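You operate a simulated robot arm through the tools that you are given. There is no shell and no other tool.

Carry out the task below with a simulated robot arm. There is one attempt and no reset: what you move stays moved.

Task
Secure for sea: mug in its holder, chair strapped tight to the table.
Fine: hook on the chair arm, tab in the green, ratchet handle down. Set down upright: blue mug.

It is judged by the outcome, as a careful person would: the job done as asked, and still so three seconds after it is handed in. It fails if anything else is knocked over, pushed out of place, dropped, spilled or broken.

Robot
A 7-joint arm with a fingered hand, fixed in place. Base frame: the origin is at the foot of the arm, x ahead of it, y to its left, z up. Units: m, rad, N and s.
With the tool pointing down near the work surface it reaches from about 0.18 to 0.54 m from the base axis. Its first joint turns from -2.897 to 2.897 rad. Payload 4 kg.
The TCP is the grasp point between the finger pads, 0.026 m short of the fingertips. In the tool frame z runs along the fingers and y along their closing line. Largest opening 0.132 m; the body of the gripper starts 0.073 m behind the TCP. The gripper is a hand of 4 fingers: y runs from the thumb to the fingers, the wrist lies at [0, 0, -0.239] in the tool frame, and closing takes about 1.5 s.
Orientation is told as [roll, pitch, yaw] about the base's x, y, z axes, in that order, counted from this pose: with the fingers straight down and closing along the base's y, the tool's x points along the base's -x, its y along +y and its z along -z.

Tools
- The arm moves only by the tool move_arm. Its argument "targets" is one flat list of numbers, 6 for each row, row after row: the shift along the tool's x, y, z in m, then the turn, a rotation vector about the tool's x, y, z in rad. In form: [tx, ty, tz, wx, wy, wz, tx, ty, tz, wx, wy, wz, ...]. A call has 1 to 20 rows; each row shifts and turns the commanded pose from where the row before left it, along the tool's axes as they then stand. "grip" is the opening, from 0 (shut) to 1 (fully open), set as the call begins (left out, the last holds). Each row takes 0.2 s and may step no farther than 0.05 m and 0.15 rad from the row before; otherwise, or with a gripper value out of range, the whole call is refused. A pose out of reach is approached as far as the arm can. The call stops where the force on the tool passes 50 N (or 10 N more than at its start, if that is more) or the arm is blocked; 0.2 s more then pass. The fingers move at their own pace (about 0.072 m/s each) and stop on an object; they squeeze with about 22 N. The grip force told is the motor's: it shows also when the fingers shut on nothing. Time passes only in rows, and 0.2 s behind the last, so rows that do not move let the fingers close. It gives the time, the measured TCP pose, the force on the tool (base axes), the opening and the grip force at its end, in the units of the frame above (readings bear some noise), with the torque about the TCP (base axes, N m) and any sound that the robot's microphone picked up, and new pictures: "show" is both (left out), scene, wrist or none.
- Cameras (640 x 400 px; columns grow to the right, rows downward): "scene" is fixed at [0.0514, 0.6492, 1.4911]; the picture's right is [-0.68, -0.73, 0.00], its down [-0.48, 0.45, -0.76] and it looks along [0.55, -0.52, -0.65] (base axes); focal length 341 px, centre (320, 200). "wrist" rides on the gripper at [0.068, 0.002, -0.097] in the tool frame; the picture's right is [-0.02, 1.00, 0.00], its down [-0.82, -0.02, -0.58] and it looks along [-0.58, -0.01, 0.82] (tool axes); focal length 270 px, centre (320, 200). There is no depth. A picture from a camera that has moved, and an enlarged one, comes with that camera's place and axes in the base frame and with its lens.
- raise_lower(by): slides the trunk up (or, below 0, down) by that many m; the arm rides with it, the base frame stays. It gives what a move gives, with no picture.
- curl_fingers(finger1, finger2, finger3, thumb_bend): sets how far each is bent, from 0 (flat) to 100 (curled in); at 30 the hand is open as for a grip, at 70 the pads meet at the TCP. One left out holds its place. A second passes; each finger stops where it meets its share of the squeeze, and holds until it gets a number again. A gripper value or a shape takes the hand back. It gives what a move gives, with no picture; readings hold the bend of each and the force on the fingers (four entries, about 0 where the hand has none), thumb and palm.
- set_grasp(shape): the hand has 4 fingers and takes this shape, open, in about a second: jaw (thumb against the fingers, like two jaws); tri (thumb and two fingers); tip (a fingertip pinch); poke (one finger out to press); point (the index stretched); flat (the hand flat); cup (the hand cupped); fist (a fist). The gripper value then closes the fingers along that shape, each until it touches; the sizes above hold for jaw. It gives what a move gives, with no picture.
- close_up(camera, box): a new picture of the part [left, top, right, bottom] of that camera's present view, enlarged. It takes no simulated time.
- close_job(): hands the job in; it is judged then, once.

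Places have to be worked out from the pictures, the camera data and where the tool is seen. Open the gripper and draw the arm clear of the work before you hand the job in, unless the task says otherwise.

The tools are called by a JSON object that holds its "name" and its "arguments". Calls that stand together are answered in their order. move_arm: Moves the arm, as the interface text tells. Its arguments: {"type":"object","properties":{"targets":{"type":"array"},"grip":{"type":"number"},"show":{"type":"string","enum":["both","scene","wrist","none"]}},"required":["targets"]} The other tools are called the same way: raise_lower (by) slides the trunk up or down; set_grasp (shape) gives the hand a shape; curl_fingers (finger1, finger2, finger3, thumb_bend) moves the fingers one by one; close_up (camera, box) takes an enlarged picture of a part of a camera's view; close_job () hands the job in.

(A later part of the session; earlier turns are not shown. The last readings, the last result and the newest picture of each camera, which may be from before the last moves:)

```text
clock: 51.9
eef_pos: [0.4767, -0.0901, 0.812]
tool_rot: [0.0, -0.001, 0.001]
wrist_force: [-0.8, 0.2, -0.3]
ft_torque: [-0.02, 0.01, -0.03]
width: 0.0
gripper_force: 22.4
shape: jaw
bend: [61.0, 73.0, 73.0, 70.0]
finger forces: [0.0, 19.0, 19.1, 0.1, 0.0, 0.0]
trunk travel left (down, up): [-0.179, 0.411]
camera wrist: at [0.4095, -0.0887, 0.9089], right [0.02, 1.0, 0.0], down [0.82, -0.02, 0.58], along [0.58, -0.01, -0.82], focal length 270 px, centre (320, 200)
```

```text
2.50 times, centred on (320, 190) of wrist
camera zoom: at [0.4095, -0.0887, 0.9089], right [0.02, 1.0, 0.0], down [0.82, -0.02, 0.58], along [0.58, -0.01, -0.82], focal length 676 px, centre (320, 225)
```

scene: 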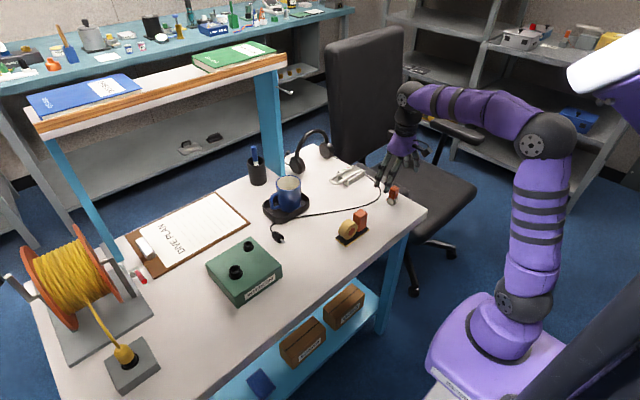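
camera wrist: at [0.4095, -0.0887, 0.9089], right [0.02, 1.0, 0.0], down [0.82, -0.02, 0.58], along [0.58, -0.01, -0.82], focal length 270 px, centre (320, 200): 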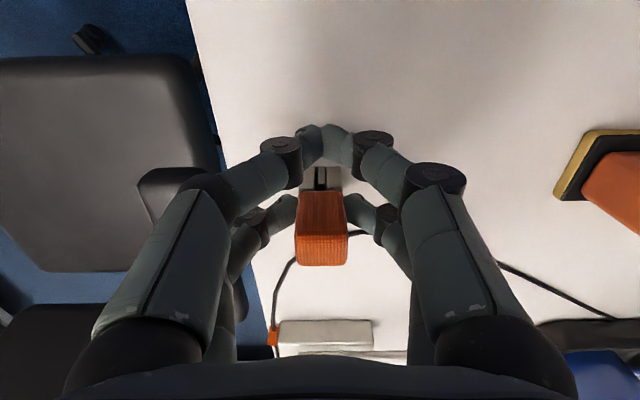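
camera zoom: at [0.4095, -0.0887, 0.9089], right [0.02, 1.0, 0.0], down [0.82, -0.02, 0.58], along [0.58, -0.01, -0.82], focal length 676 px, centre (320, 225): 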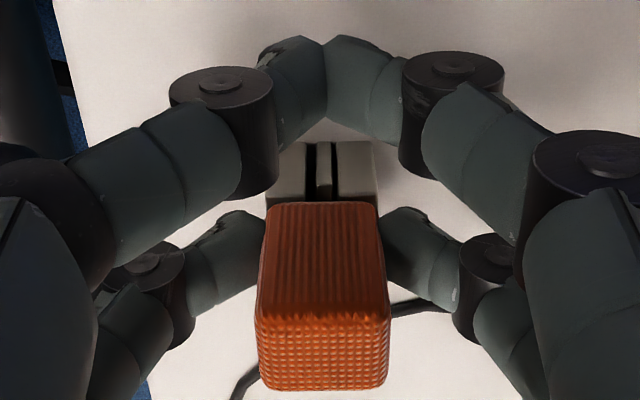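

Fingers 2 and 3 hold the block at about 19 N each. I'll lift it straight up off its stub.

{"name": "raise_lower", "arguments": {"by": 0.06}}

{"name": "move_arm", "arguments": {"targets": [0, 0, 0, 0, 0, 0], "show": "both"}}

{"name": "close_up", "arguments": {"camera": "scene", "box": [340, 140, 430, 210]}}

{"name": "close_up", "arguments": {"camera": "wrist", "box": [230, 110, 410, 270]}}

```text
clock: 52.9
eef_pos: [0.4774, -0.0908, 0.8719]
tool_rot: [0.001, -0.001, 0.003]
wrist_force: [0.6, -0.7, -1.2]
ft_torque: [0.0, 0.0, 0.02]
width: 0.0
gripper_force: 22.2
shape: jaw
bend: [61.0, 73.0, 73.0, 70.0]
finger forces: [0.0, 19.0, 18.9, 0.0, 0.0, 0.0]
trunk travel left (down, up): [-0.239, 0.351]
```

```text
clock: 53.3
eef_pos: [0.4766, -0.0892, 0.871]
tool_rot: [0.0, 0.0, 0.002]
wrist_force: [-1.3, -0.9, -0.8]
ft_torque: [-0.03, 0.01, -0.02]
width: 0.0
gripper_force: 22.0
shape: jaw
bend: [61.0, 73.0, 73.0, 70.0]
finger forces: [0.0, 19.1, 19.1, 0.1, 0.1, 0.0]
trunk travel left (down, up): [-0.239, 0.351]
camera wrist: at [0.4096, -0.0887, 0.9689], right [0.02, 1.0, 0.0], down [0.82, -0.02, 0.58], along [0.58, -0.01, -0.82], focal length 270 px, centre (320, 200)
```

scene: 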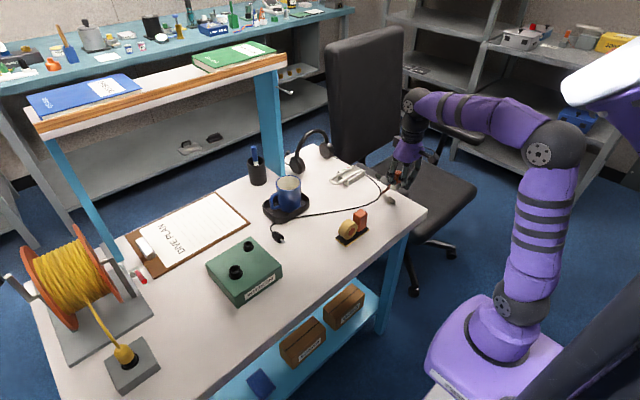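
wrist: 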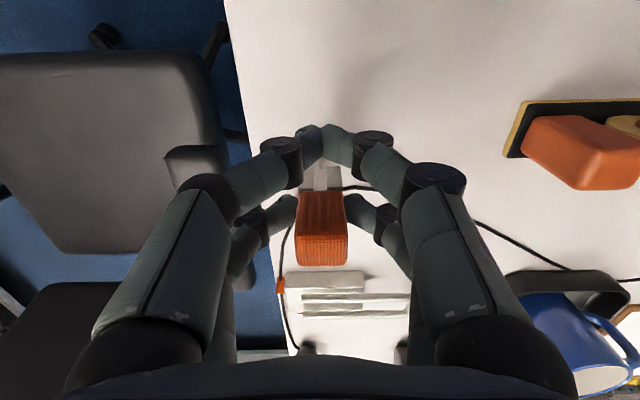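

```text
5.71 times, centred on (385, 175) of scene
camera zoom: at [0.0514, 0.6492, 1.4911], right [-0.68, -0.73, 0.0], down [-0.48, 0.45, -0.76], along [0.55, -0.52, -0.65], focal length 1949 px, centre (-51, 343)
```

zoom: 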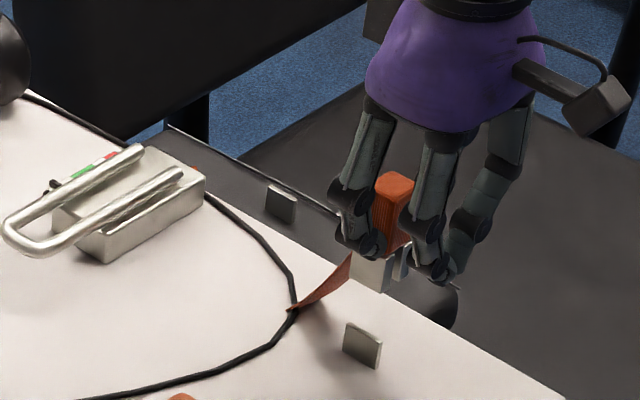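

```text
2.50 times, centred on (320, 190) of wrist
camera zoom: at [0.4096, -0.0887, 0.9689], right [0.02, 1.0, 0.0], down [0.82, -0.02, 0.58], along [0.58, -0.01, -0.82], focal length 676 px, centre (320, 225)
```

zoom: 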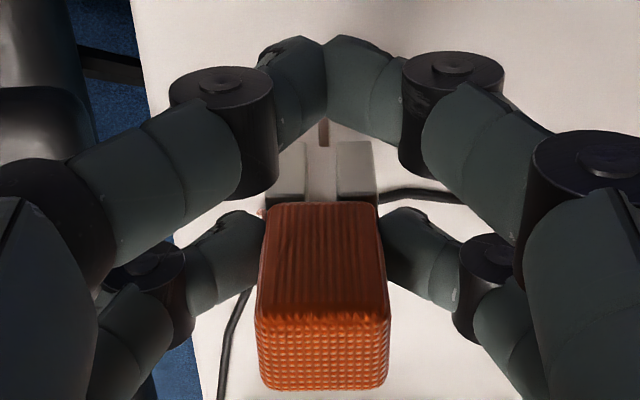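

The hook is free, and the strap follows it. I'll raise the trunk for arm reach, move out over the chair first (-y), then forward to above the chair-arm plate while lowering the arm.

{"name": "raise_lower", "arguments": {"by": 0.1}}

{"name": "move_arm", "arguments": {"targets": [0, -0.04, 0, 0, 0, 0, 0, -0.04, 0, 0, 0, 0, 0, -0.04, 0, 0, 0, 0, 0, -0.04, 0, 0, 0, 0, -0.0345, 0, 0.016, 0, 0, 0, -0.0345, 0, 0.016, 0, 0, 0, -0.0345, 0, 0.016, 0, 0, 0, -0.0345, 0, 0.016, 0, 0, 0, -0.0345, 0, 0.016, 0, 0, 0, 0, 0, 0, 0, 0, 0], "show": "both"}}

{"name": "close_up", "arguments": {"camera": "scene", "box": [320, 100, 440, 200]}}

{"name": "close_up", "arguments": {"camera": "wrist", "box": [200, 90, 440, 280]}}

```text
clock: 54.6
eef_pos: [0.4777, -0.0907, 0.9704]
tool_rot: [0.0, 0.002, 0.003]
wrist_force: [0.0, 0.6, -1.0]
ft_torque: [0.03, 0.03, 0.01]
width: 0.0
gripper_force: 22.0
shape: jaw
bend: [61.0, 73.0, 73.0, 70.0]
finger forces: [0.0, 19.1, 19.1, 0.0, 0.0, 0.0]
trunk travel left (down, up): [-0.339, 0.251]
```

```text
clock: 56.8
eef_pos: [0.6517, -0.2493, 0.893]
tool_rot: [-0.002, -0.001, 0.002]
wrist_force: [-0.1, 0.0, -0.6]
ft_torque: [-0.02, 0.04, 0.0]
width: 0.0001
gripper_force: 22.0
shape: jaw
bend: [61.0, 73.0, 73.0, 70.0]
finger forces: [0.0, 19.2, 19.0, 0.1, 0.0, 0.1]
trunk travel left (down, up): [-0.339, 0.251]
camera wrist: at [0.5837, -0.2484, 0.9895], right [0.02, 1.0, 0.0], down [0.82, -0.02, 0.58], along [0.58, -0.01, -0.82], focal length 270 px, centre (320, 200)
```

scene: 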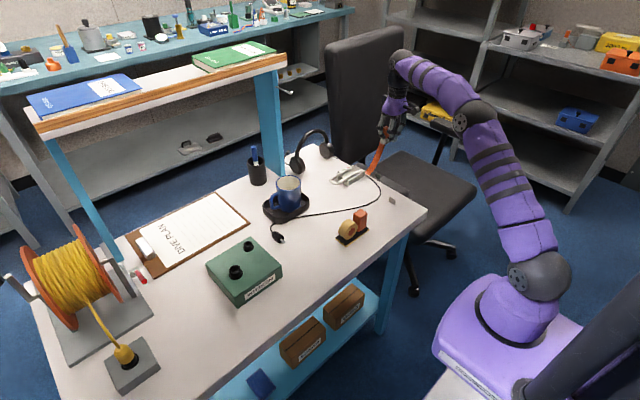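
wrist: 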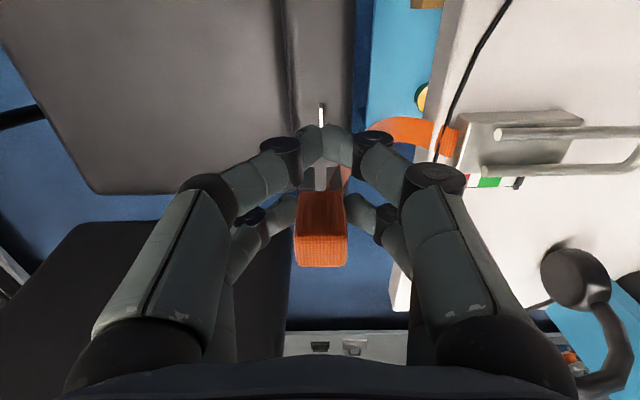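

```text
4.00 times, centred on (380, 150) of scene
camera zoom: at [0.0514, 0.6492, 1.4911], right [-0.68, -0.73, 0.0], down [-0.48, 0.45, -0.76], along [0.55, -0.52, -0.65], focal length 1364 px, centre (80, 400)
```

zoom: 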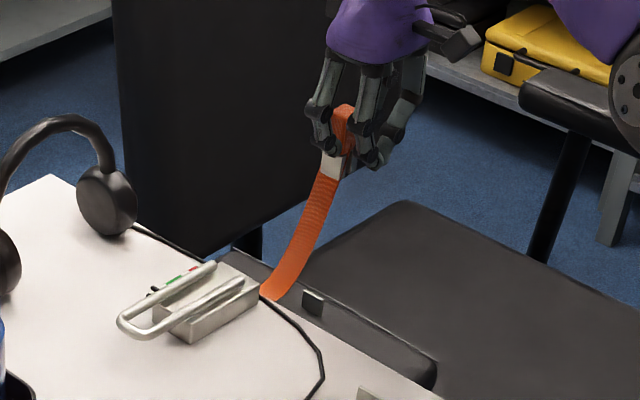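

```text
2.11 times, centred on (320, 185) of wrist
camera zoom: at [0.5837, -0.2484, 0.9895], right [0.02, 1.0, 0.0], down [0.82, -0.02, 0.58], along [0.58, -0.01, -0.82], focal length 569 px, centre (320, 232)
```

zoom: 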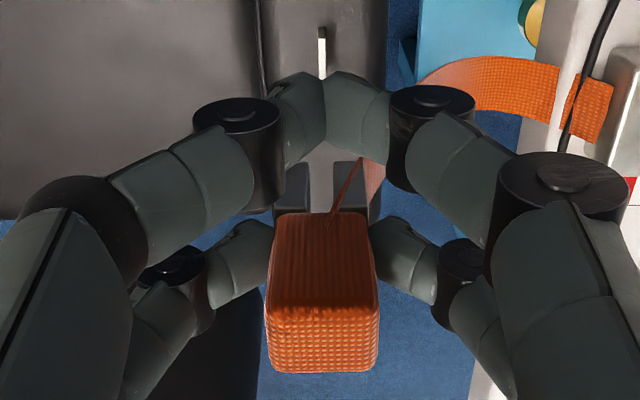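

Hook slot and plate agree in y within about 0.5 mm. The plate centre is at x≈0.6785 and the hook at x≈0.673, so I'll move +5.5 mm in x and lower 0.10 m, still clear above the plate.

{"name": "move_arm", "arguments": {"targets": [-0.0055, 0, 0, 0, 0, 0, 0, 0, 0, 0, 0, 0], "show": "none"}}

{"name": "raise_lower", "arguments": {"by": -0.115}}

{"name": "move_arm", "arguments": {"targets": [0, 0, 0, 0, 0, 0], "show": "both"}}

{"name": "close_up", "arguments": {"camera": "scene", "box": [340, 130, 420, 190]}}

{"name": "close_up", "arguments": {"camera": "wrist", "box": [240, 80, 400, 200]}}

```text
clock: 57.4
eef_pos: [0.6551, -0.2499, 0.8921]
tool_rot: [-0.001, 0.001, 0.003]
wrist_force: [-0.3, -0.3, 0.3]
ft_torque: [0.01, 0.01, -0.02]
width: 0.0
gripper_force: 22.1
shape: jaw
bend: [61.0, 73.0, 73.0, 70.0]
finger forces: [0.1, 19.1, 19.0, 0.0, 0.1, 0.1]
trunk travel left (down, up): [-0.339, 0.251]
```

```text
clock: 58.9
eef_pos: [0.6553, -0.2494, 0.7761]
tool_rot: [-0.001, 0.0, 0.002]
wrist_force: [-0.2, -0.4, -0.5]
ft_torque: [-0.01, 0.01, 0.0]
width: 0.0
gripper_force: 22.6
shape: jaw
bend: [61.0, 73.0, 73.0, 70.0]
finger forces: [0.0, 19.2, 19.1, 0.0, 0.1, 0.0]
trunk travel left (down, up): [-0.224, 0.366]
```

```text
clock: 59.3
eef_pos: [0.6557, -0.2511, 0.7766]
tool_rot: [0.0, 0.0, 0.002]
wrist_force: [-0.7, 0.4, -1.3]
ft_torque: [0.01, 0.04, 0.01]
width: 0.0
gripper_force: 22.8
shape: jaw
bend: [61.0, 73.0, 73.0, 70.0]
finger forces: [0.0, 19.0, 19.1, 0.1, 0.0, 0.0]
trunk travel left (down, up): [-0.224, 0.366]
camera wrist: at [0.5885, -0.2483, 0.8735], right [0.02, 1.0, 0.0], down [0.82, -0.02, 0.58], along [0.58, -0.01, -0.82], focal length 270 px, centre (320, 200)
```

scene: 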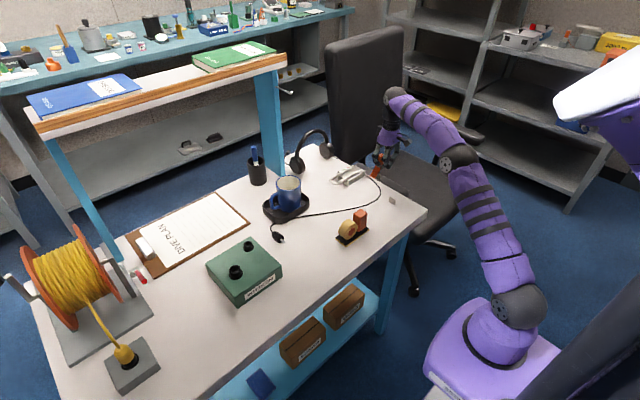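
wrist: 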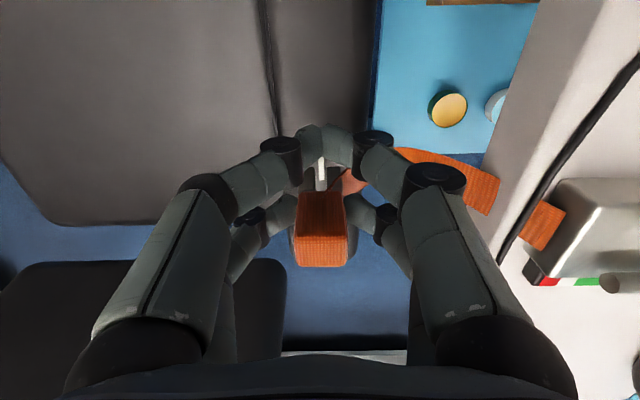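

```text
6.67 times, centred on (380, 160) of scene
camera zoom: at [0.0514, 0.6492, 1.4911], right [-0.68, -0.73, 0.0], down [-0.48, 0.45, -0.76], along [0.55, -0.52, -0.65], focal length 2274 px, centre (-80, 467)
```

zoom: 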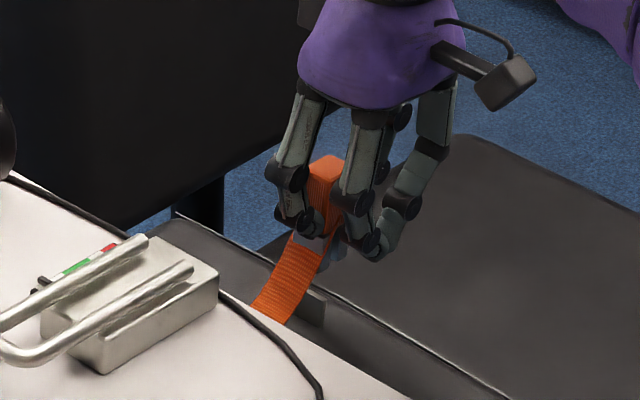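

```text
3.33 times, centred on (320, 140) of wrist
camera zoom: at [0.5885, -0.2483, 0.8735], right [0.02, 1.0, 0.0], down [0.82, -0.02, 0.58], along [0.58, -0.01, -0.82], focal length 901 px, centre (320, 400)
```

zoom: 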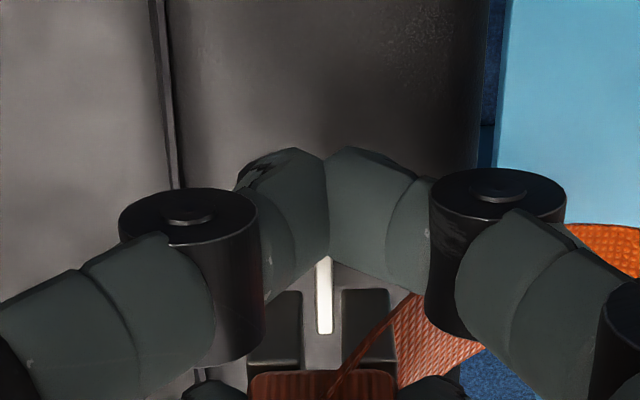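

Plate and slot are aligned in y, and x is within about 3 mm. I'll nudge +3 mm in x and lower to just above the plate top for a final check.

{"name": "move_arm", "arguments": {"targets": [-0.003, 0, 0, 0, 0, 0, 0, 0, 0.01, 0, 0, 0, 0, 0, 0.01, 0, 0, 0, 0, 0, 0.008, 0, 0, 0, 0, 0, 0, 0, 0, 0], "show": "both"}}

{"name": "close_up", "arguments": {"camera": "scene", "box": [340, 130, 420, 190]}}

{"name": "close_up", "arguments": {"camera": "wrist", "box": [280, 140, 360, 200]}}

```text
clock: 60.5
eef_pos: [0.6586, -0.2502, 0.7482]
tool_rot: [-0.001, 0.001, 0.001]
wrist_force: [0.4, 0.8, 0.0]
ft_torque: [0.02, 0.03, 0.01]
width: 0.0
gripper_force: 22.1
shape: jaw
bend: [61.0, 73.0, 73.0, 70.0]
finger forces: [0.1, 19.1, 19.1, 0.0, 0.0, 0.1]
trunk travel left (down, up): [-0.224, 0.366]
camera wrist: at [0.5918, -0.2487, 0.8456], right [0.02, 1.0, 0.0], down [0.82, -0.02, 0.58], along [0.58, -0.01, -0.82], focal length 270 px, centre (320, 200)
```

scene: 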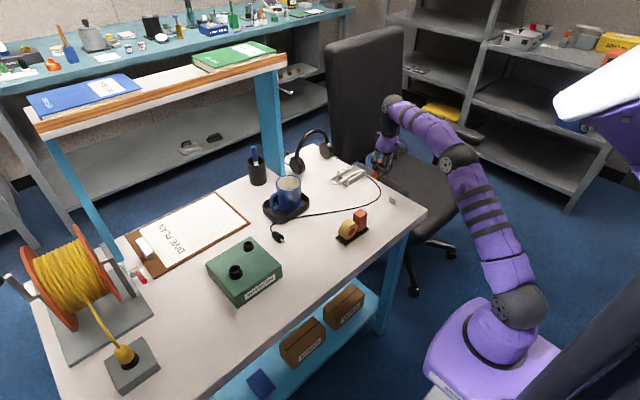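
wrist: 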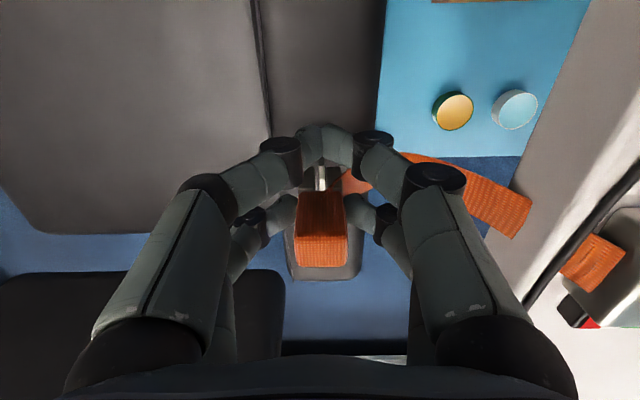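

```text
6.67 times, centred on (380, 160) of scene
camera zoom: at [0.0514, 0.6492, 1.4911], right [-0.68, -0.73, 0.0], down [-0.48, 0.45, -0.76], along [0.55, -0.52, -0.65], focal length 2274 px, centre (-80, 467)
```

zoom: 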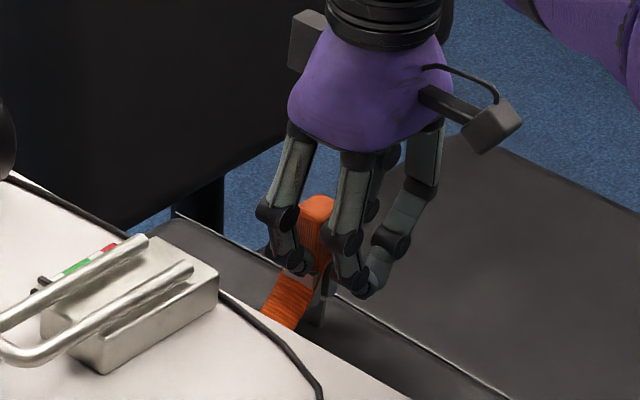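

```text
6.67 times, centred on (320, 170) of wrist
camera zoom: at [0.5918, -0.2487, 0.8456], right [0.02, 1.0, 0.0], down [0.82, -0.02, 0.58], along [0.58, -0.01, -0.82], focal length 1802 px, centre (320, 400)
```

zoom: 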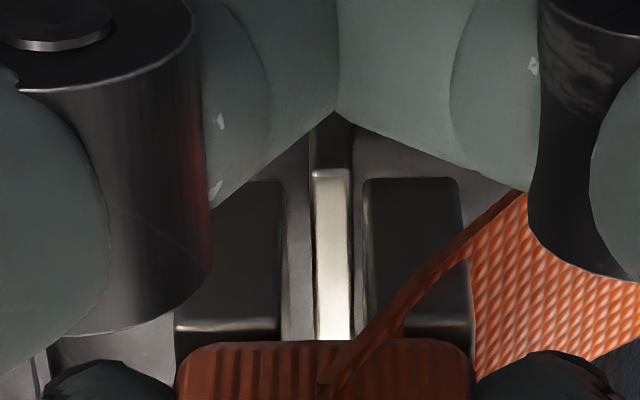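

The plate sits inside the slot gap with about 1 mm or more on each side. I'll nudge +0.5 mm in y and lower the hook onto the plate in small steps.

{"name": "move_arm", "arguments": {"targets": [0, 0.0005, 0.004, 0, 0, 0, 0, 0, 0.004, 0, 0, 0, 0, 0, 0.004, 0, 0, 0, 0, 0, 0.004, 0, 0, 0, 0, 0, 0.003, 0, 0, 0, 0, 0, 0, 0, 0, 0], "show": "wrist"}}

{"name": "close_up", "arguments": {"camera": "wrist", "box": [280, 140, 360, 200]}}

{"name": "close_up", "arguments": {"camera": "scene", "box": [340, 130, 420, 190]}}

```text
clock: 61.9
eef_pos: [0.6584, -0.2501, 0.7309]
tool_rot: [0.001, -0.002, 0.001]
wrist_force: [0.0, 0.8, 6.0]
ft_torque: [0.03, -0.1, 0.06]
width: 0.0
gripper_force: 21.8
shape: jaw
bend: [61.0, 73.0, 73.0, 70.0]
finger forces: [0.0, 21.3, 20.6, 0.1, 0.0, 0.1]
trunk travel left (down, up): [-0.224, 0.366]
camera wrist: at [0.5909, -0.248, 0.8273], right [0.02, 1.0, 0.0], down [0.81, -0.02, 0.58], along [0.58, -0.01, -0.82], focal length 270 px, centre (320, 200)
```

wrist: 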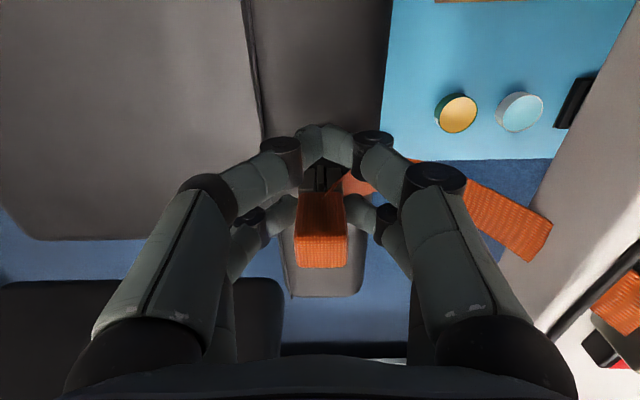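

```text
6.67 times, centred on (320, 170) of wrist
camera zoom: at [0.5909, -0.248, 0.8273], right [0.02, 1.0, 0.0], down [0.81, -0.02, 0.58], along [0.58, -0.01, -0.82], focal length 1802 px, centre (320, 400)
```

zoom: 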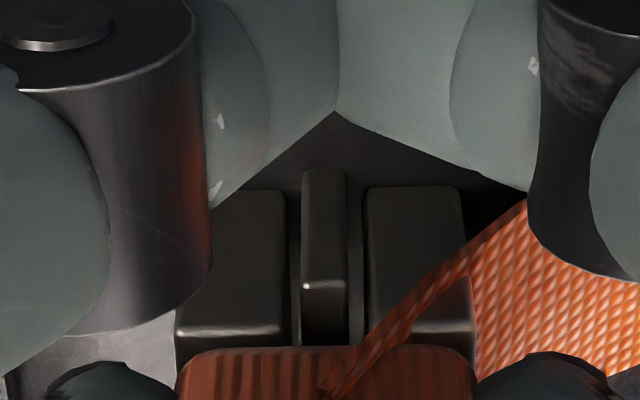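

```text
6.67 times, centred on (380, 160) of scene
camera zoom: at [0.0514, 0.6492, 1.4911], right [-0.68, -0.73, 0.0], down [-0.48, 0.45, -0.76], along [0.55, -0.52, -0.65], focal length 2274 px, centre (-80, 467)
```

zoom: 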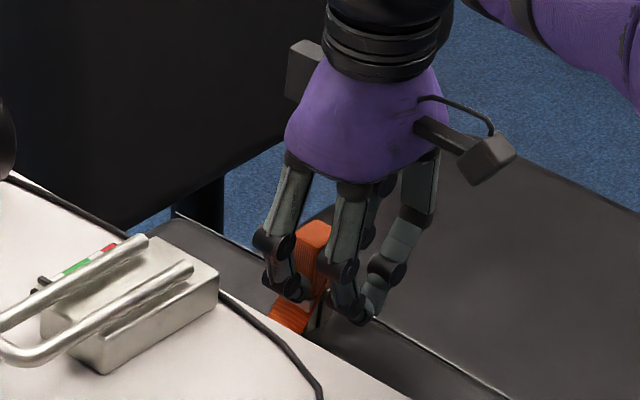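

Contact at 6 N with the plate fully between the prongs and their bottoms at the armrest surface, so the hook looks seated. I'll press 1.5 mm more to confirm it is a hard stop.

{"name": "move_arm", "arguments": {"targets": [0, 0, 0.0015, 0, 0, 0, 0, 0, 0, 0, 0, 0], "show": "none"}}

```text
clock: 62.5
eef_pos: [0.6578, -0.2498, 0.7292]
tool_rot: [-0.002, -0.003, 0.001]
wrist_force: [1.4, 0.8, 12.4]
ft_torque: [0.01, -0.27, 0.0]
width: 0.0002
gripper_force: 21.8
shape: jaw
bend: [61.0, 73.0, 73.0, 70.0]
finger forces: [0.1, 23.6, 23.7, 0.0, 0.0, 0.1]
trunk travel left (down, up): [-0.224, 0.366]
```

That is a hard stop (12 N), so the hook is seated. I'll relax the pressure, open just a little, and lift away without dragging the strap.

{"name": "move_arm", "arguments": {"targets": [0, 0, -0.0018, 0, 0, 0, 0, 0, 0, 0, 0, 0], "show": "none"}}

{"name": "move_arm", "arguments": {"targets": [0, 0, 0, 0, 0, 0, 0, 0, 0, 0, 0, 0, 0, 0, 0, 0, 0, 0, 0, 0, 0, 0, 0, 0], "grip": 0.3, "show": "wrist"}}

{"name": "close_up", "arguments": {"camera": "wrist", "box": [230, 110, 410, 270]}}

{"name": "close_up", "arguments": {"camera": "scene", "box": [340, 130, 420, 190]}}

```text
clock: 63.1
eef_pos: [0.6576, -0.2487, 0.73]
tool_rot: [0.0, 0.0, 0.001]
wrist_force: [1.6, -0.9, 9.5]
ft_torque: [-0.03, -0.22, -0.03]
width: 0.0
gripper_force: 22.3
shape: jaw
bend: [61.0, 73.0, 73.0, 70.0]
finger forces: [0.1, 22.8, 23.9, 0.0, 0.1, 0.1]
trunk travel left (down, up): [-0.224, 0.366]
```

```text
clock: 64.1
eef_pos: [0.6587, -0.2493, 0.7296]
tool_rot: [-0.002, -0.002, 0.002]
wrist_force: [0.1, 0.9, -0.1]
ft_torque: [0.0, -0.02, 0.0]
width: 0.0393
gripper_force: 0.1
shape: jaw
bend: [74.0, 74.0, 74.0, 70.0]
finger forces: [0.0, 0.1, 0.1, 0.1, 0.0, 0.0]
trunk travel left (down, up): [-0.224, 0.366]
camera wrist: at [0.5914, -0.2476, 0.8263], right [0.02, 1.0, 0.0], down [0.82, -0.02, 0.58], along [0.58, -0.01, -0.82], focal length 270 px, centre (320, 200)
```

wrist: 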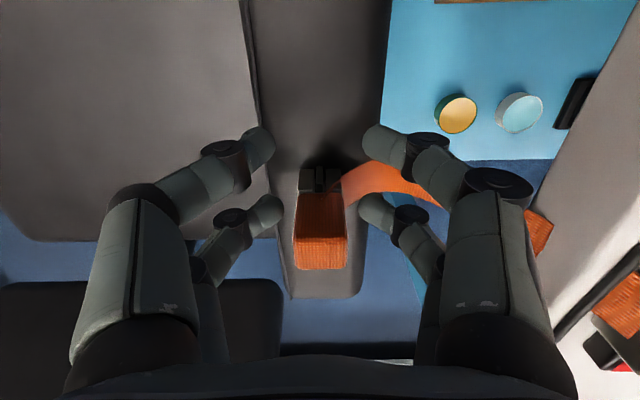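

```text
2.50 times, centred on (320, 190) of wrist
camera zoom: at [0.5914, -0.2476, 0.8263], right [0.02, 1.0, 0.0], down [0.82, -0.02, 0.58], along [0.58, -0.01, -0.82], focal length 676 px, centre (320, 225)
```

zoom: 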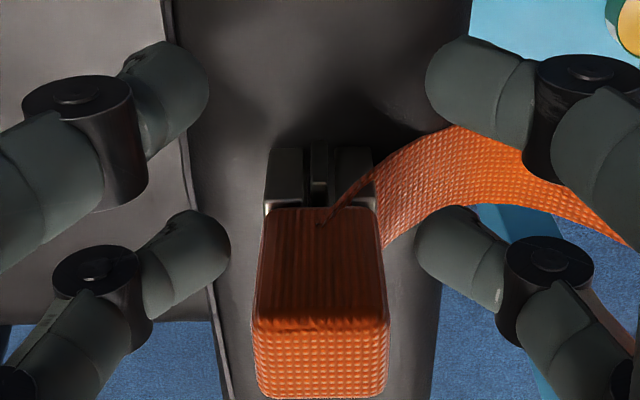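

```text
6.67 times, centred on (380, 160) of scene
camera zoom: at [0.0514, 0.6492, 1.4911], right [-0.68, -0.73, 0.0], down [-0.48, 0.45, -0.76], along [0.55, -0.52, -0.65], focal length 2274 px, centre (-80, 467)
```

zoom: 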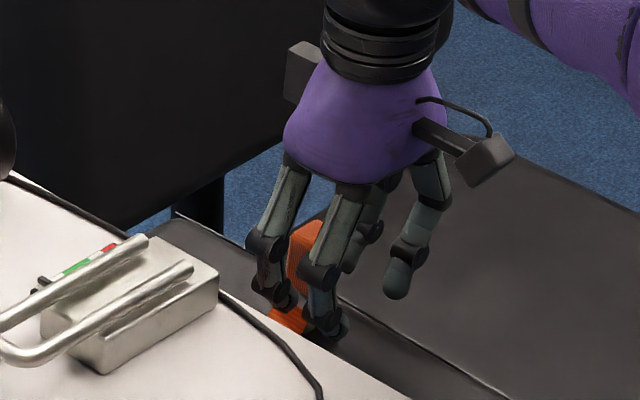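

The hook stays seated with the plate between its prongs. I'll lift the hand clear vertically.

{"name": "raise_lower", "arguments": {"by": 0.14}}

{"name": "move_arm", "arguments": {"targets": [0.04, 0, 0, 0, 0, 0, 0.04, 0, 0, 0, 0, 0, 0, 0, 0, 0, 0, 0], "grip": 0.5, "show": "both"}}

{"name": "close_up", "arguments": {"camera": "scene", "box": [320, 140, 420, 210]}}

{"name": "close_up", "arguments": {"camera": "wrist", "box": [230, 100, 550, 300]}}

```text
clock: 65.8
eef_pos: [0.6572, -0.2488, 0.8703]
tool_rot: [-0.001, -0.001, 0.001]
wrist_force: [-0.4, -0.4, 0.4]
ft_torque: [0.01, 0.01, -0.01]
width: 0.0394
gripper_force: 0.0
shape: jaw
bend: [74.0, 74.0, 74.0, 70.0]
finger forces: [0.0, 0.0, 0.0, 0.0, 0.1, 0.0]
trunk travel left (down, up): [-0.364, 0.226]
```

```text
clock: 66.5
eef_pos: [0.578, -0.2472, 0.8702]
tool_rot: [-0.001, -0.001, 0.003]
wrist_force: [0.5, -0.1, 0.0]
ft_torque: [-0.01, -0.01, 0.0]
width: 0.0653
gripper_force: 0.0
shape: jaw
bend: [73.0, 73.0, 73.0, 70.0]
finger forces: [0.0, 0.0, 0.0, 0.1, 0.0, 0.0]
trunk travel left (down, up): [-0.364, 0.226]
camera wrist: at [0.5108, -0.2461, 0.9668], right [0.02, 1.0, 0.0], down [0.82, -0.02, 0.58], along [0.58, -0.01, -0.82], focal length 270 px, centre (320, 200)
```

scene: 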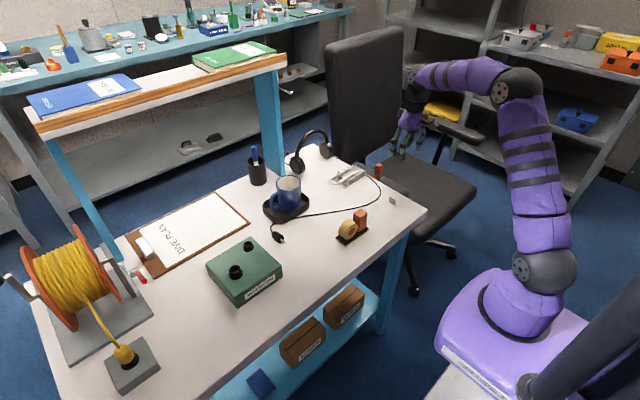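
wrist: 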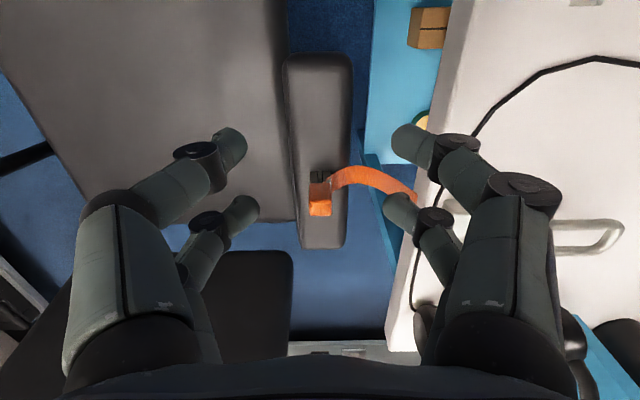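

```text
5.71 times, centred on (370, 175) of scene
camera zoom: at [0.0514, 0.6492, 1.4911], right [-0.68, -0.73, 0.0], down [-0.48, 0.45, -0.76], along [0.55, -0.52, -0.65], focal length 1949 px, centre (34, 343)
```

zoom: 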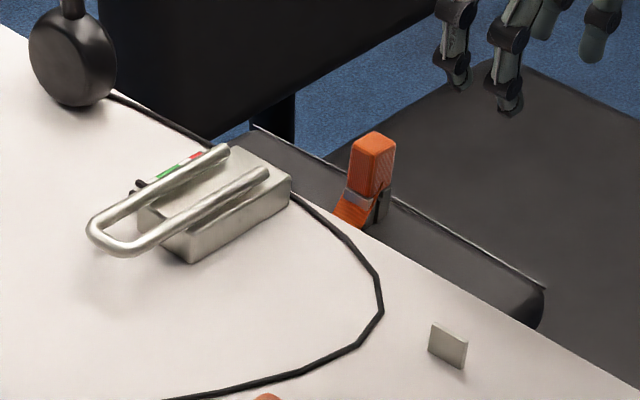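

```text
2.00 times, centred on (390, 200) of wrist
camera zoom: at [0.5108, -0.2461, 0.9668], right [0.02, 1.0, 0.0], down [0.82, -0.02, 0.58], along [0.58, -0.01, -0.82], focal length 541 px, centre (180, 200)
```

zoom: 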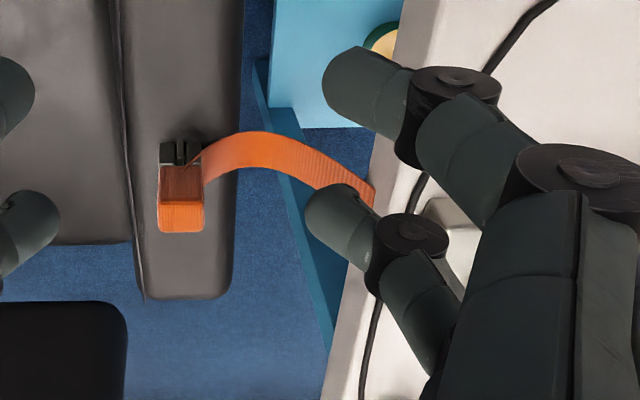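

The hook is on the armrest and the strap is slack. Next is the ratchet: handle bars at x≈0.663 and 0.694, end bar near (0.678,0.004,0.80), pivot near y≈-0.115. I'll move over the handle end to look.

{"name": "move_arm", "arguments": {"targets": [0, 0.042, -0.005, 0, 0, 0, 0, 0.042, -0.005, 0, 0, 0, 0, 0.042, -0.005, 0, 0, 0, 0, 0.042, -0.005, 0, 0, 0, 0, 0.042, 0, 0, 0, 0, 0, 0.041, 0, 0, 0, 0, -0.03, 0, 0, 0, 0, 0, 0, 0, 0, 0, 0, 0], "grip": 0.5, "show": "both"}}

{"name": "close_up", "arguments": {"camera": "wrist", "box": [150, 120, 450, 300]}}

{"name": "close_up", "arguments": {"camera": "scene", "box": [320, 140, 420, 210]}}

```text
clock: 68.3
eef_pos: [0.6074, 0.0023, 0.8906]
tool_rot: [0.001, 0.001, 0.004]
wrist_force: [-0.3, -0.1, 0.3]
ft_torque: [-0.01, 0.0, -0.01]
width: 0.0657
gripper_force: 0.1
shape: jaw
bend: [73.0, 73.0, 73.0, 70.0]
finger forces: [0.0, 0.0, 0.1, 0.0, 0.0, 0.0]
trunk travel left (down, up): [-0.364, 0.226]
camera wrist: at [0.5408, 0.0037, 0.9873], right [0.02, 1.0, 0.0], down [0.82, -0.02, 0.58], along [0.58, -0.01, -0.82], focal length 270 px, centre (320, 200)
```

scene: 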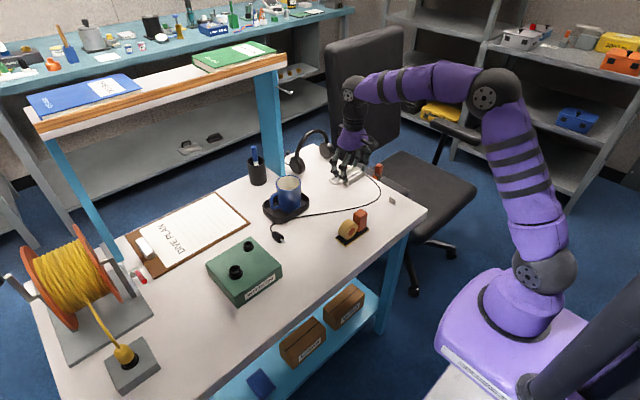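
wrist: 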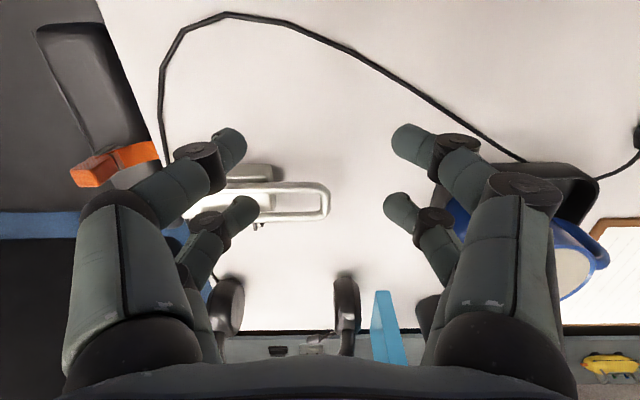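

```text
2.13 times, centred on (300, 210) of wrist
camera zoom: at [0.5408, 0.0037, 0.9873], right [0.02, 1.0, 0.0], down [0.82, -0.02, 0.58], along [0.58, -0.01, -0.82], focal length 577 px, centre (363, 179)
```

zoom: 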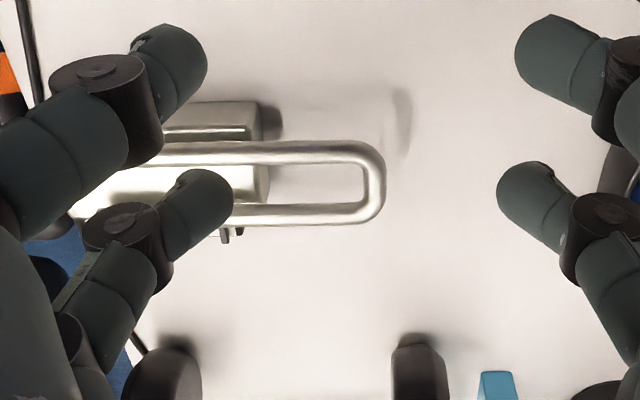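

```text
5.71 times, centred on (370, 175) of scene
camera zoom: at [0.0514, 0.6492, 1.4911], right [-0.68, -0.73, 0.0], down [-0.48, 0.45, -0.76], along [0.55, -0.52, -0.65], focal length 1949 px, centre (34, 343)
```

zoom: 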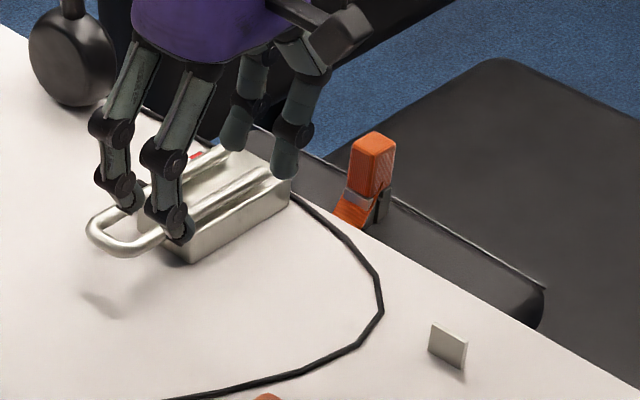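

The end loop is only about 22 mm wide inside, too tight for a digit, so I'll grip the two side bars from outside, closing along x with yaw -90°. First I'll raise a little, rotate, and look down at the handle.

{"name": "move_arm", "arguments": {"targets": [0, 0, -0.03, 0, 0, 0, 0, 0, -0.02, 0, 0, 0.143, 0, 0, 0, 0, 0, 0.143, 0, 0, 0, 0, 0, 0.143, 0, 0, 0, 0, 0, 0.143, 0, 0, 0, 0, 0, 0.143, 0, 0, 0, 0, 0, 0.143, 0, 0, 0, 0, 0, 0.143, 0, 0, 0, 0, 0, 0.143, 0, 0, 0, 0, 0, 0.143, 0, 0, 0, 0, 0, 0.143, 0, 0, 0, 0, 0, 0.143, 0, 0.036, 0, 0, 0, 0, 0, 0.036, 0, 0, 0, 0, 0, 0, 0, 0, 0, 0], "grip": 0.5, "show": "both"}}

{"name": "close_up", "arguments": {"camera": "wrist", "box": [220, 100, 420, 250]}}

```text
clock: 71.5
eef_pos: [0.6795, 0.0007, 0.939]
tool_rot: [0.0, -0.001, -1.569]
wrist_force: [-0.1, 0.4, 0.7]
ft_torque: [0.03, 0.02, 0.0]
width: 0.0657
gripper_force: 0.0
shape: jaw
bend: [73.0, 73.0, 73.0, 70.0]
finger forces: [0.0, 0.1, 0.0, 0.0, 0.1, 0.0]
trunk travel left (down, up): [-0.364, 0.226]
camera wrist: at [0.6831, 0.0691, 1.036], right [1.0, -0.03, 0.0], down [-0.02, -0.82, 0.58], along [-0.01, -0.58, -0.82], focal length 270 px, centre (320, 200)
```

scene: 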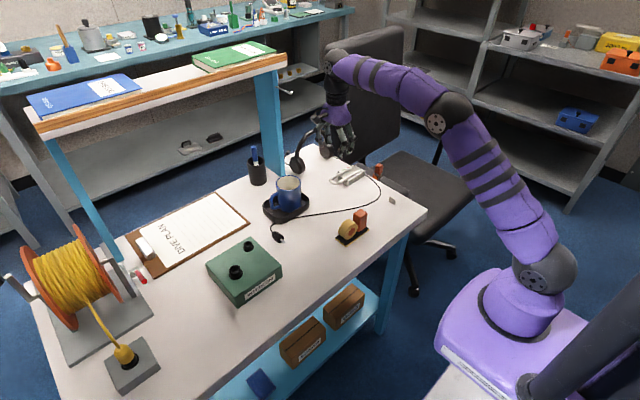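
wrist: 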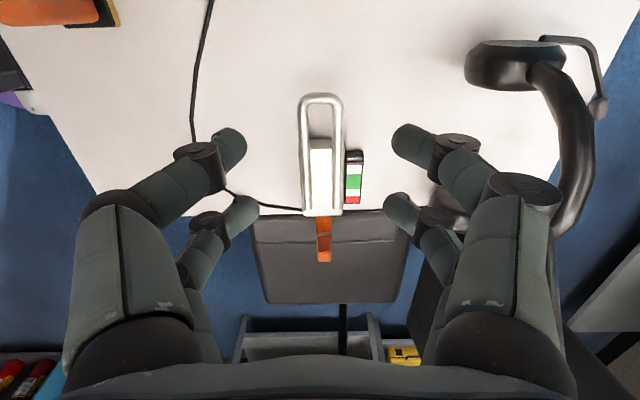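

```text
2.67 times, centred on (320, 175) of wrist
camera zoom: at [0.6831, 0.0691, 1.036], right [1.0, -0.03, 0.0], down [-0.02, -0.82, 0.58], along [-0.01, -0.58, -0.82], focal length 721 px, centre (320, 267)
```

zoom: 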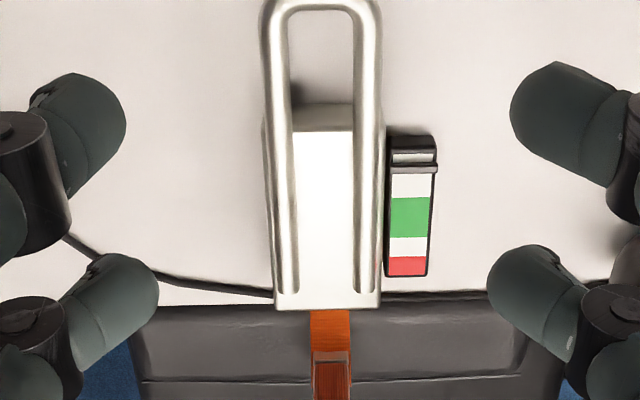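

Clear view: the gauge tab is in the slack white zone, and the handle is centred on the hand to within 1 mm in x. I'll shift 4 mm in +y and descend with the arm to just above the handle, then check.

{"name": "move_arm", "arguments": {"targets": [0.004, 0.001, 0.03, 0, 0, 0, 0, 0, 0.03, 0, 0, 0, 0, 0, 0.03, 0, 0, 0, 0, 0, 0.015, 0, 0, 0, 0, 0, 0, 0, 0, 0], "show": "both"}}

{"name": "close_up", "arguments": {"camera": "wrist", "box": [200, 60, 440, 250]}}

{"name": "close_up", "arguments": {"camera": "scene", "box": [300, 140, 400, 210]}}

```text
clock: 72.8
eef_pos: [0.683, 0.0057, 0.8371]
tool_rot: [0.0, -0.001, -1.57]
wrist_force: [-0.2, -0.6, -0.7]
ft_torque: [-0.03, 0.02, 0.01]
width: 0.0656
gripper_force: 0.0
shape: jaw
bend: [73.0, 73.0, 73.0, 70.0]
finger forces: [0.0, 0.0, 0.0, 0.1, 0.1, 0.0]
trunk travel left (down, up): [-0.364, 0.226]
camera wrist: at [0.6852, 0.0742, 0.9325], right [1.0, -0.02, 0.0], down [-0.02, -0.82, 0.58], along [-0.01, -0.58, -0.82], focal length 270 px, centre (320, 200)
```

scene: 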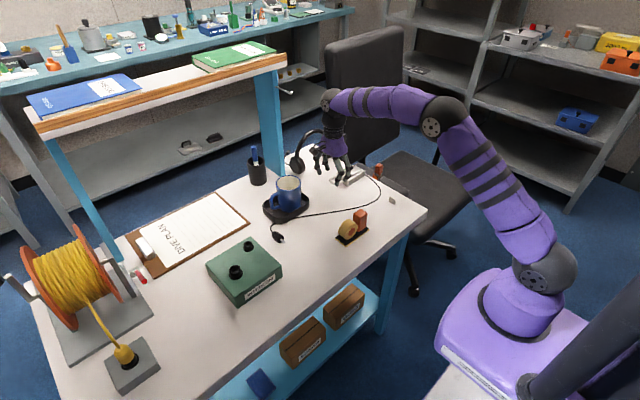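
wrist: 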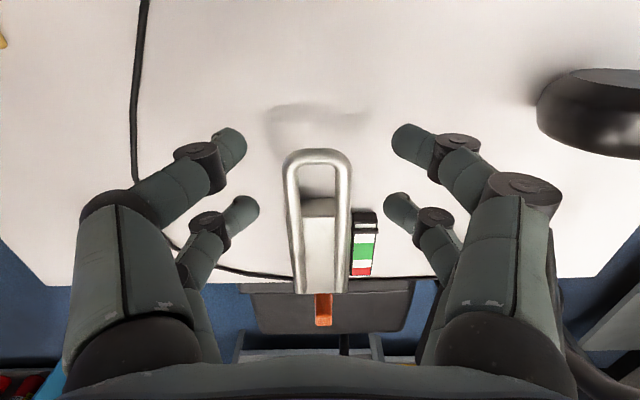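

```text
2.11 times, centred on (320, 155) of wrist
camera zoom: at [0.6852, 0.0742, 0.9325], right [1.0, -0.02, 0.0], down [-0.02, -0.82, 0.58], along [-0.01, -0.58, -0.82], focal length 569 px, centre (320, 295)
```

zoom: 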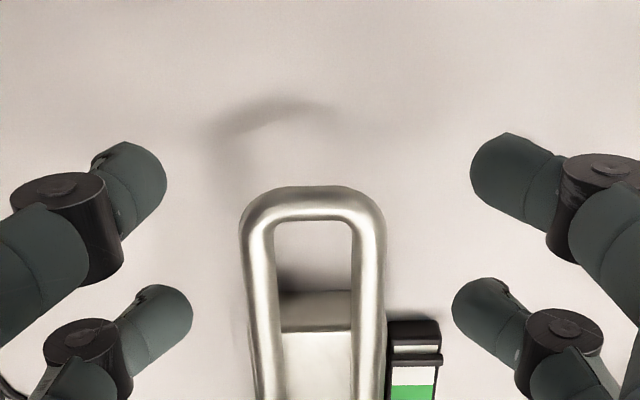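

```text
5.71 times, centred on (350, 175) of scene
camera zoom: at [0.0514, 0.6492, 1.4911], right [-0.68, -0.73, 0.0], down [-0.48, 0.45, -0.76], along [0.55, -0.52, -0.65], focal length 1949 px, centre (149, 343)
```

zoom: 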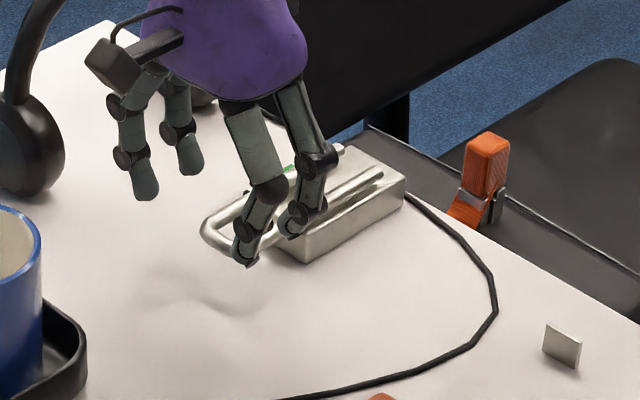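

The handle now sits about 2 mm to -x of the hand centre, with its end at y≈0.011. I'll correct by (-2 mm x, +2 mm y) and descend to grip height, TCP z≈0.803.

{"name": "move_arm", "arguments": {"targets": [0.002, -0.002, 0.008, 0, 0, 0, 0, 0, 0.01, 0, 0, 0, 0, 0, 0.01, 0, 0, 0, 0, 0, 0.006, 0, 0, 0, 0, 0, 0, 0, 0, 0], "show": "both"}}

{"name": "close_up", "arguments": {"camera": "wrist", "box": [200, 100, 440, 290]}}

{"name": "close_up", "arguments": {"camera": "scene", "box": [300, 140, 400, 210]}}

```text
clock: 74.0
eef_pos: [0.6794, 0.0082, 0.8009]
tool_rot: [0.0, -0.001, -1.572]
wrist_force: [0.1, -0.3, 0.2]
ft_torque: [-0.02, 0.01, 0.02]
width: 0.0658
gripper_force: 0.0
shape: jaw
bend: [73.0, 73.0, 73.0, 70.0]
finger forces: [0.1, 0.1, 0.2, 0.1, 0.1, 0.1]
trunk travel left (down, up): [-0.364, 0.226]
camera wrist: at [0.6824, 0.077, 0.8974], right [1.0, -0.02, 0.0], down [-0.02, -0.82, 0.58], along [-0.01, -0.58, -0.82], focal length 270 px, centre (320, 200)
```

scene: 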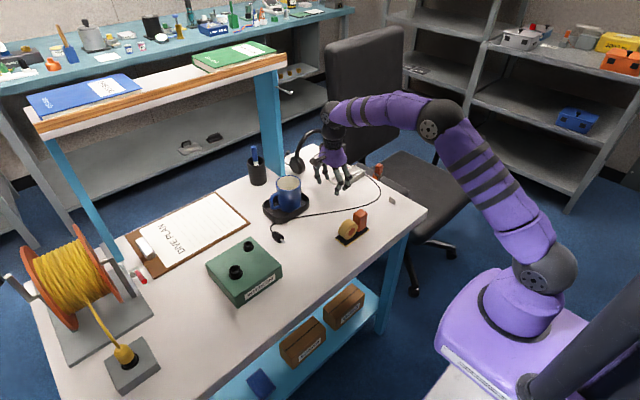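
wrist: 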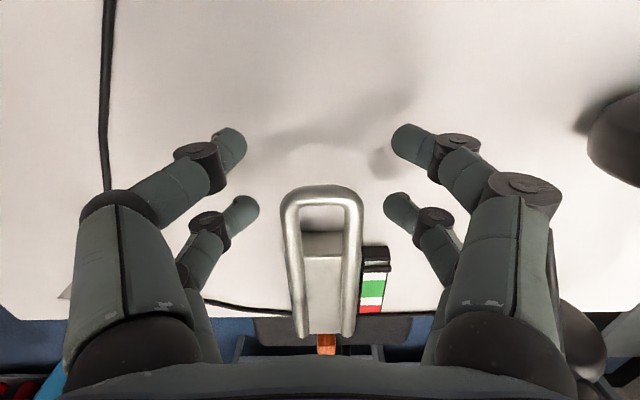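

```text
2.11 times, centred on (320, 195) of wrist
camera zoom: at [0.6824, 0.077, 0.8974], right [1.0, -0.02, 0.0], down [-0.02, -0.82, 0.58], along [-0.01, -0.58, -0.82], focal length 569 px, centre (320, 210)
```

zoom: 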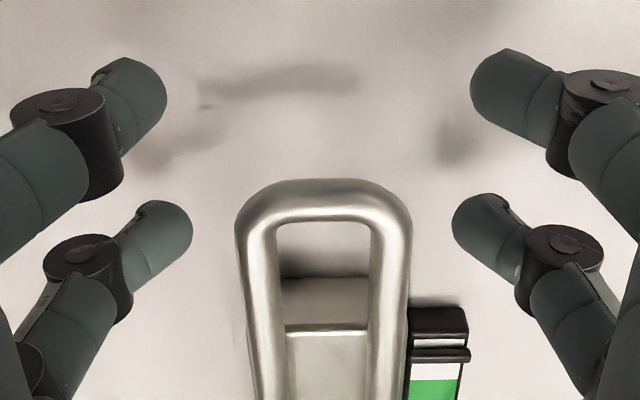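

```text
5.71 times, centred on (350, 175) of scene
camera zoom: at [0.0514, 0.6492, 1.4911], right [-0.68, -0.73, 0.0], down [-0.48, 0.45, -0.76], along [0.55, -0.52, -0.65], focal length 1949 px, centre (149, 343)
```

zoom: 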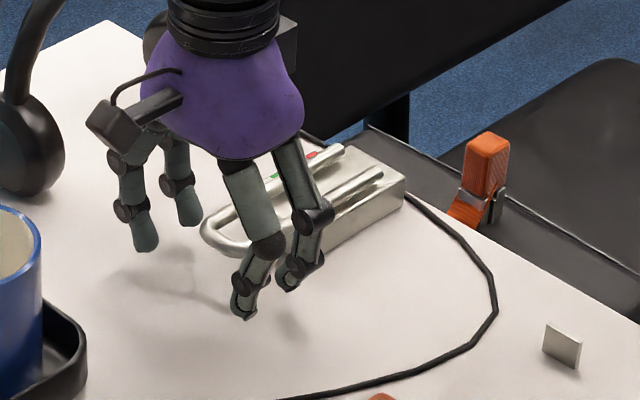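

The far digit pair is lined up with the straight part of the side bars. Closing now.

{"name": "move_arm", "arguments": {"targets": [0, 0.001, 0, 0, 0, 0, 0, 0, 0, 0, 0, 0, 0, 0, 0, 0, 0, 0, 0, 0, 0, 0, 0, 0, 0, 0, 0, 0, 0, 0, 0, 0, 0, 0, 0, 0], "grip": 0.0, "show": "wrist"}}

{"name": "close_up", "arguments": {"camera": "wrist", "box": [200, 100, 440, 290]}}

{"name": "close_up", "arguments": {"camera": "scene", "box": [300, 140, 400, 210]}}

```text
clock: 75.3
eef_pos: [0.6802, 0.008, 0.8008]
tool_rot: [0.001, -0.001, -1.571]
wrist_force: [0.1, 0.6, -0.7]
ft_torque: [-0.05, -0.01, -0.03]
width: 0.0001
gripper_force: 21.9
shape: jaw
bend: [60.0, 76.0, 76.0, 70.0]
finger forces: [0.0, 3.7, 3.8, 0.1, 0.1, 0.1]
trunk travel left (down, up): [-0.364, 0.226]
camera wrist: at [0.6835, 0.0767, 0.8976], right [1.0, -0.02, 0.0], down [-0.02, -0.82, 0.58], along [-0.01, -0.58, -0.82], focal length 270 px, centre (320, 200)
```

wrist: 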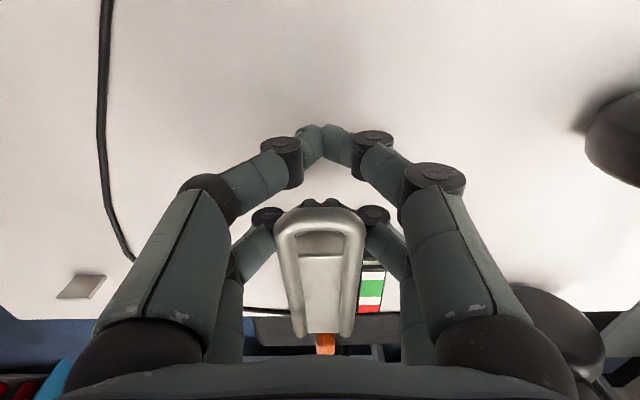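

```text
2.11 times, centred on (320, 195) of wrist
camera zoom: at [0.6835, 0.0767, 0.8976], right [1.0, -0.02, 0.0], down [-0.02, -0.82, 0.58], along [-0.01, -0.58, -0.82], focal length 569 px, centre (320, 210)
```

zoom: 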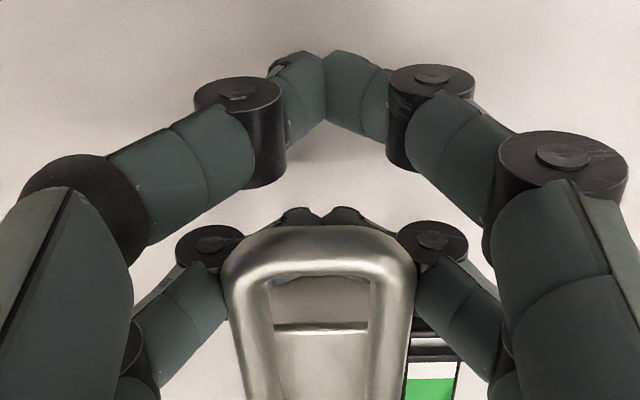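

```text
5.71 times, centred on (350, 175) of scene
camera zoom: at [0.0514, 0.6492, 1.4911], right [-0.68, -0.73, 0.0], down [-0.48, 0.45, -0.76], along [0.55, -0.52, -0.65], focal length 1949 px, centre (149, 343)
```

zoom: 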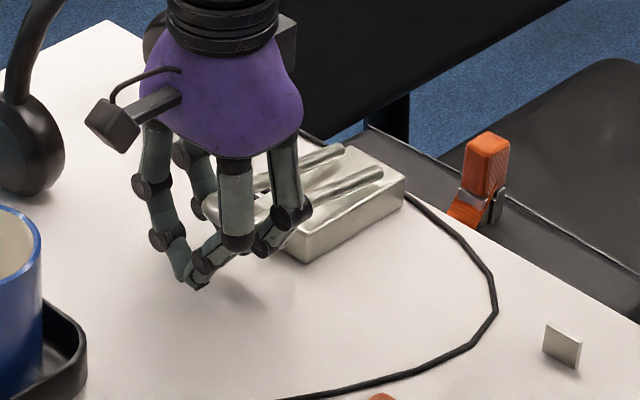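

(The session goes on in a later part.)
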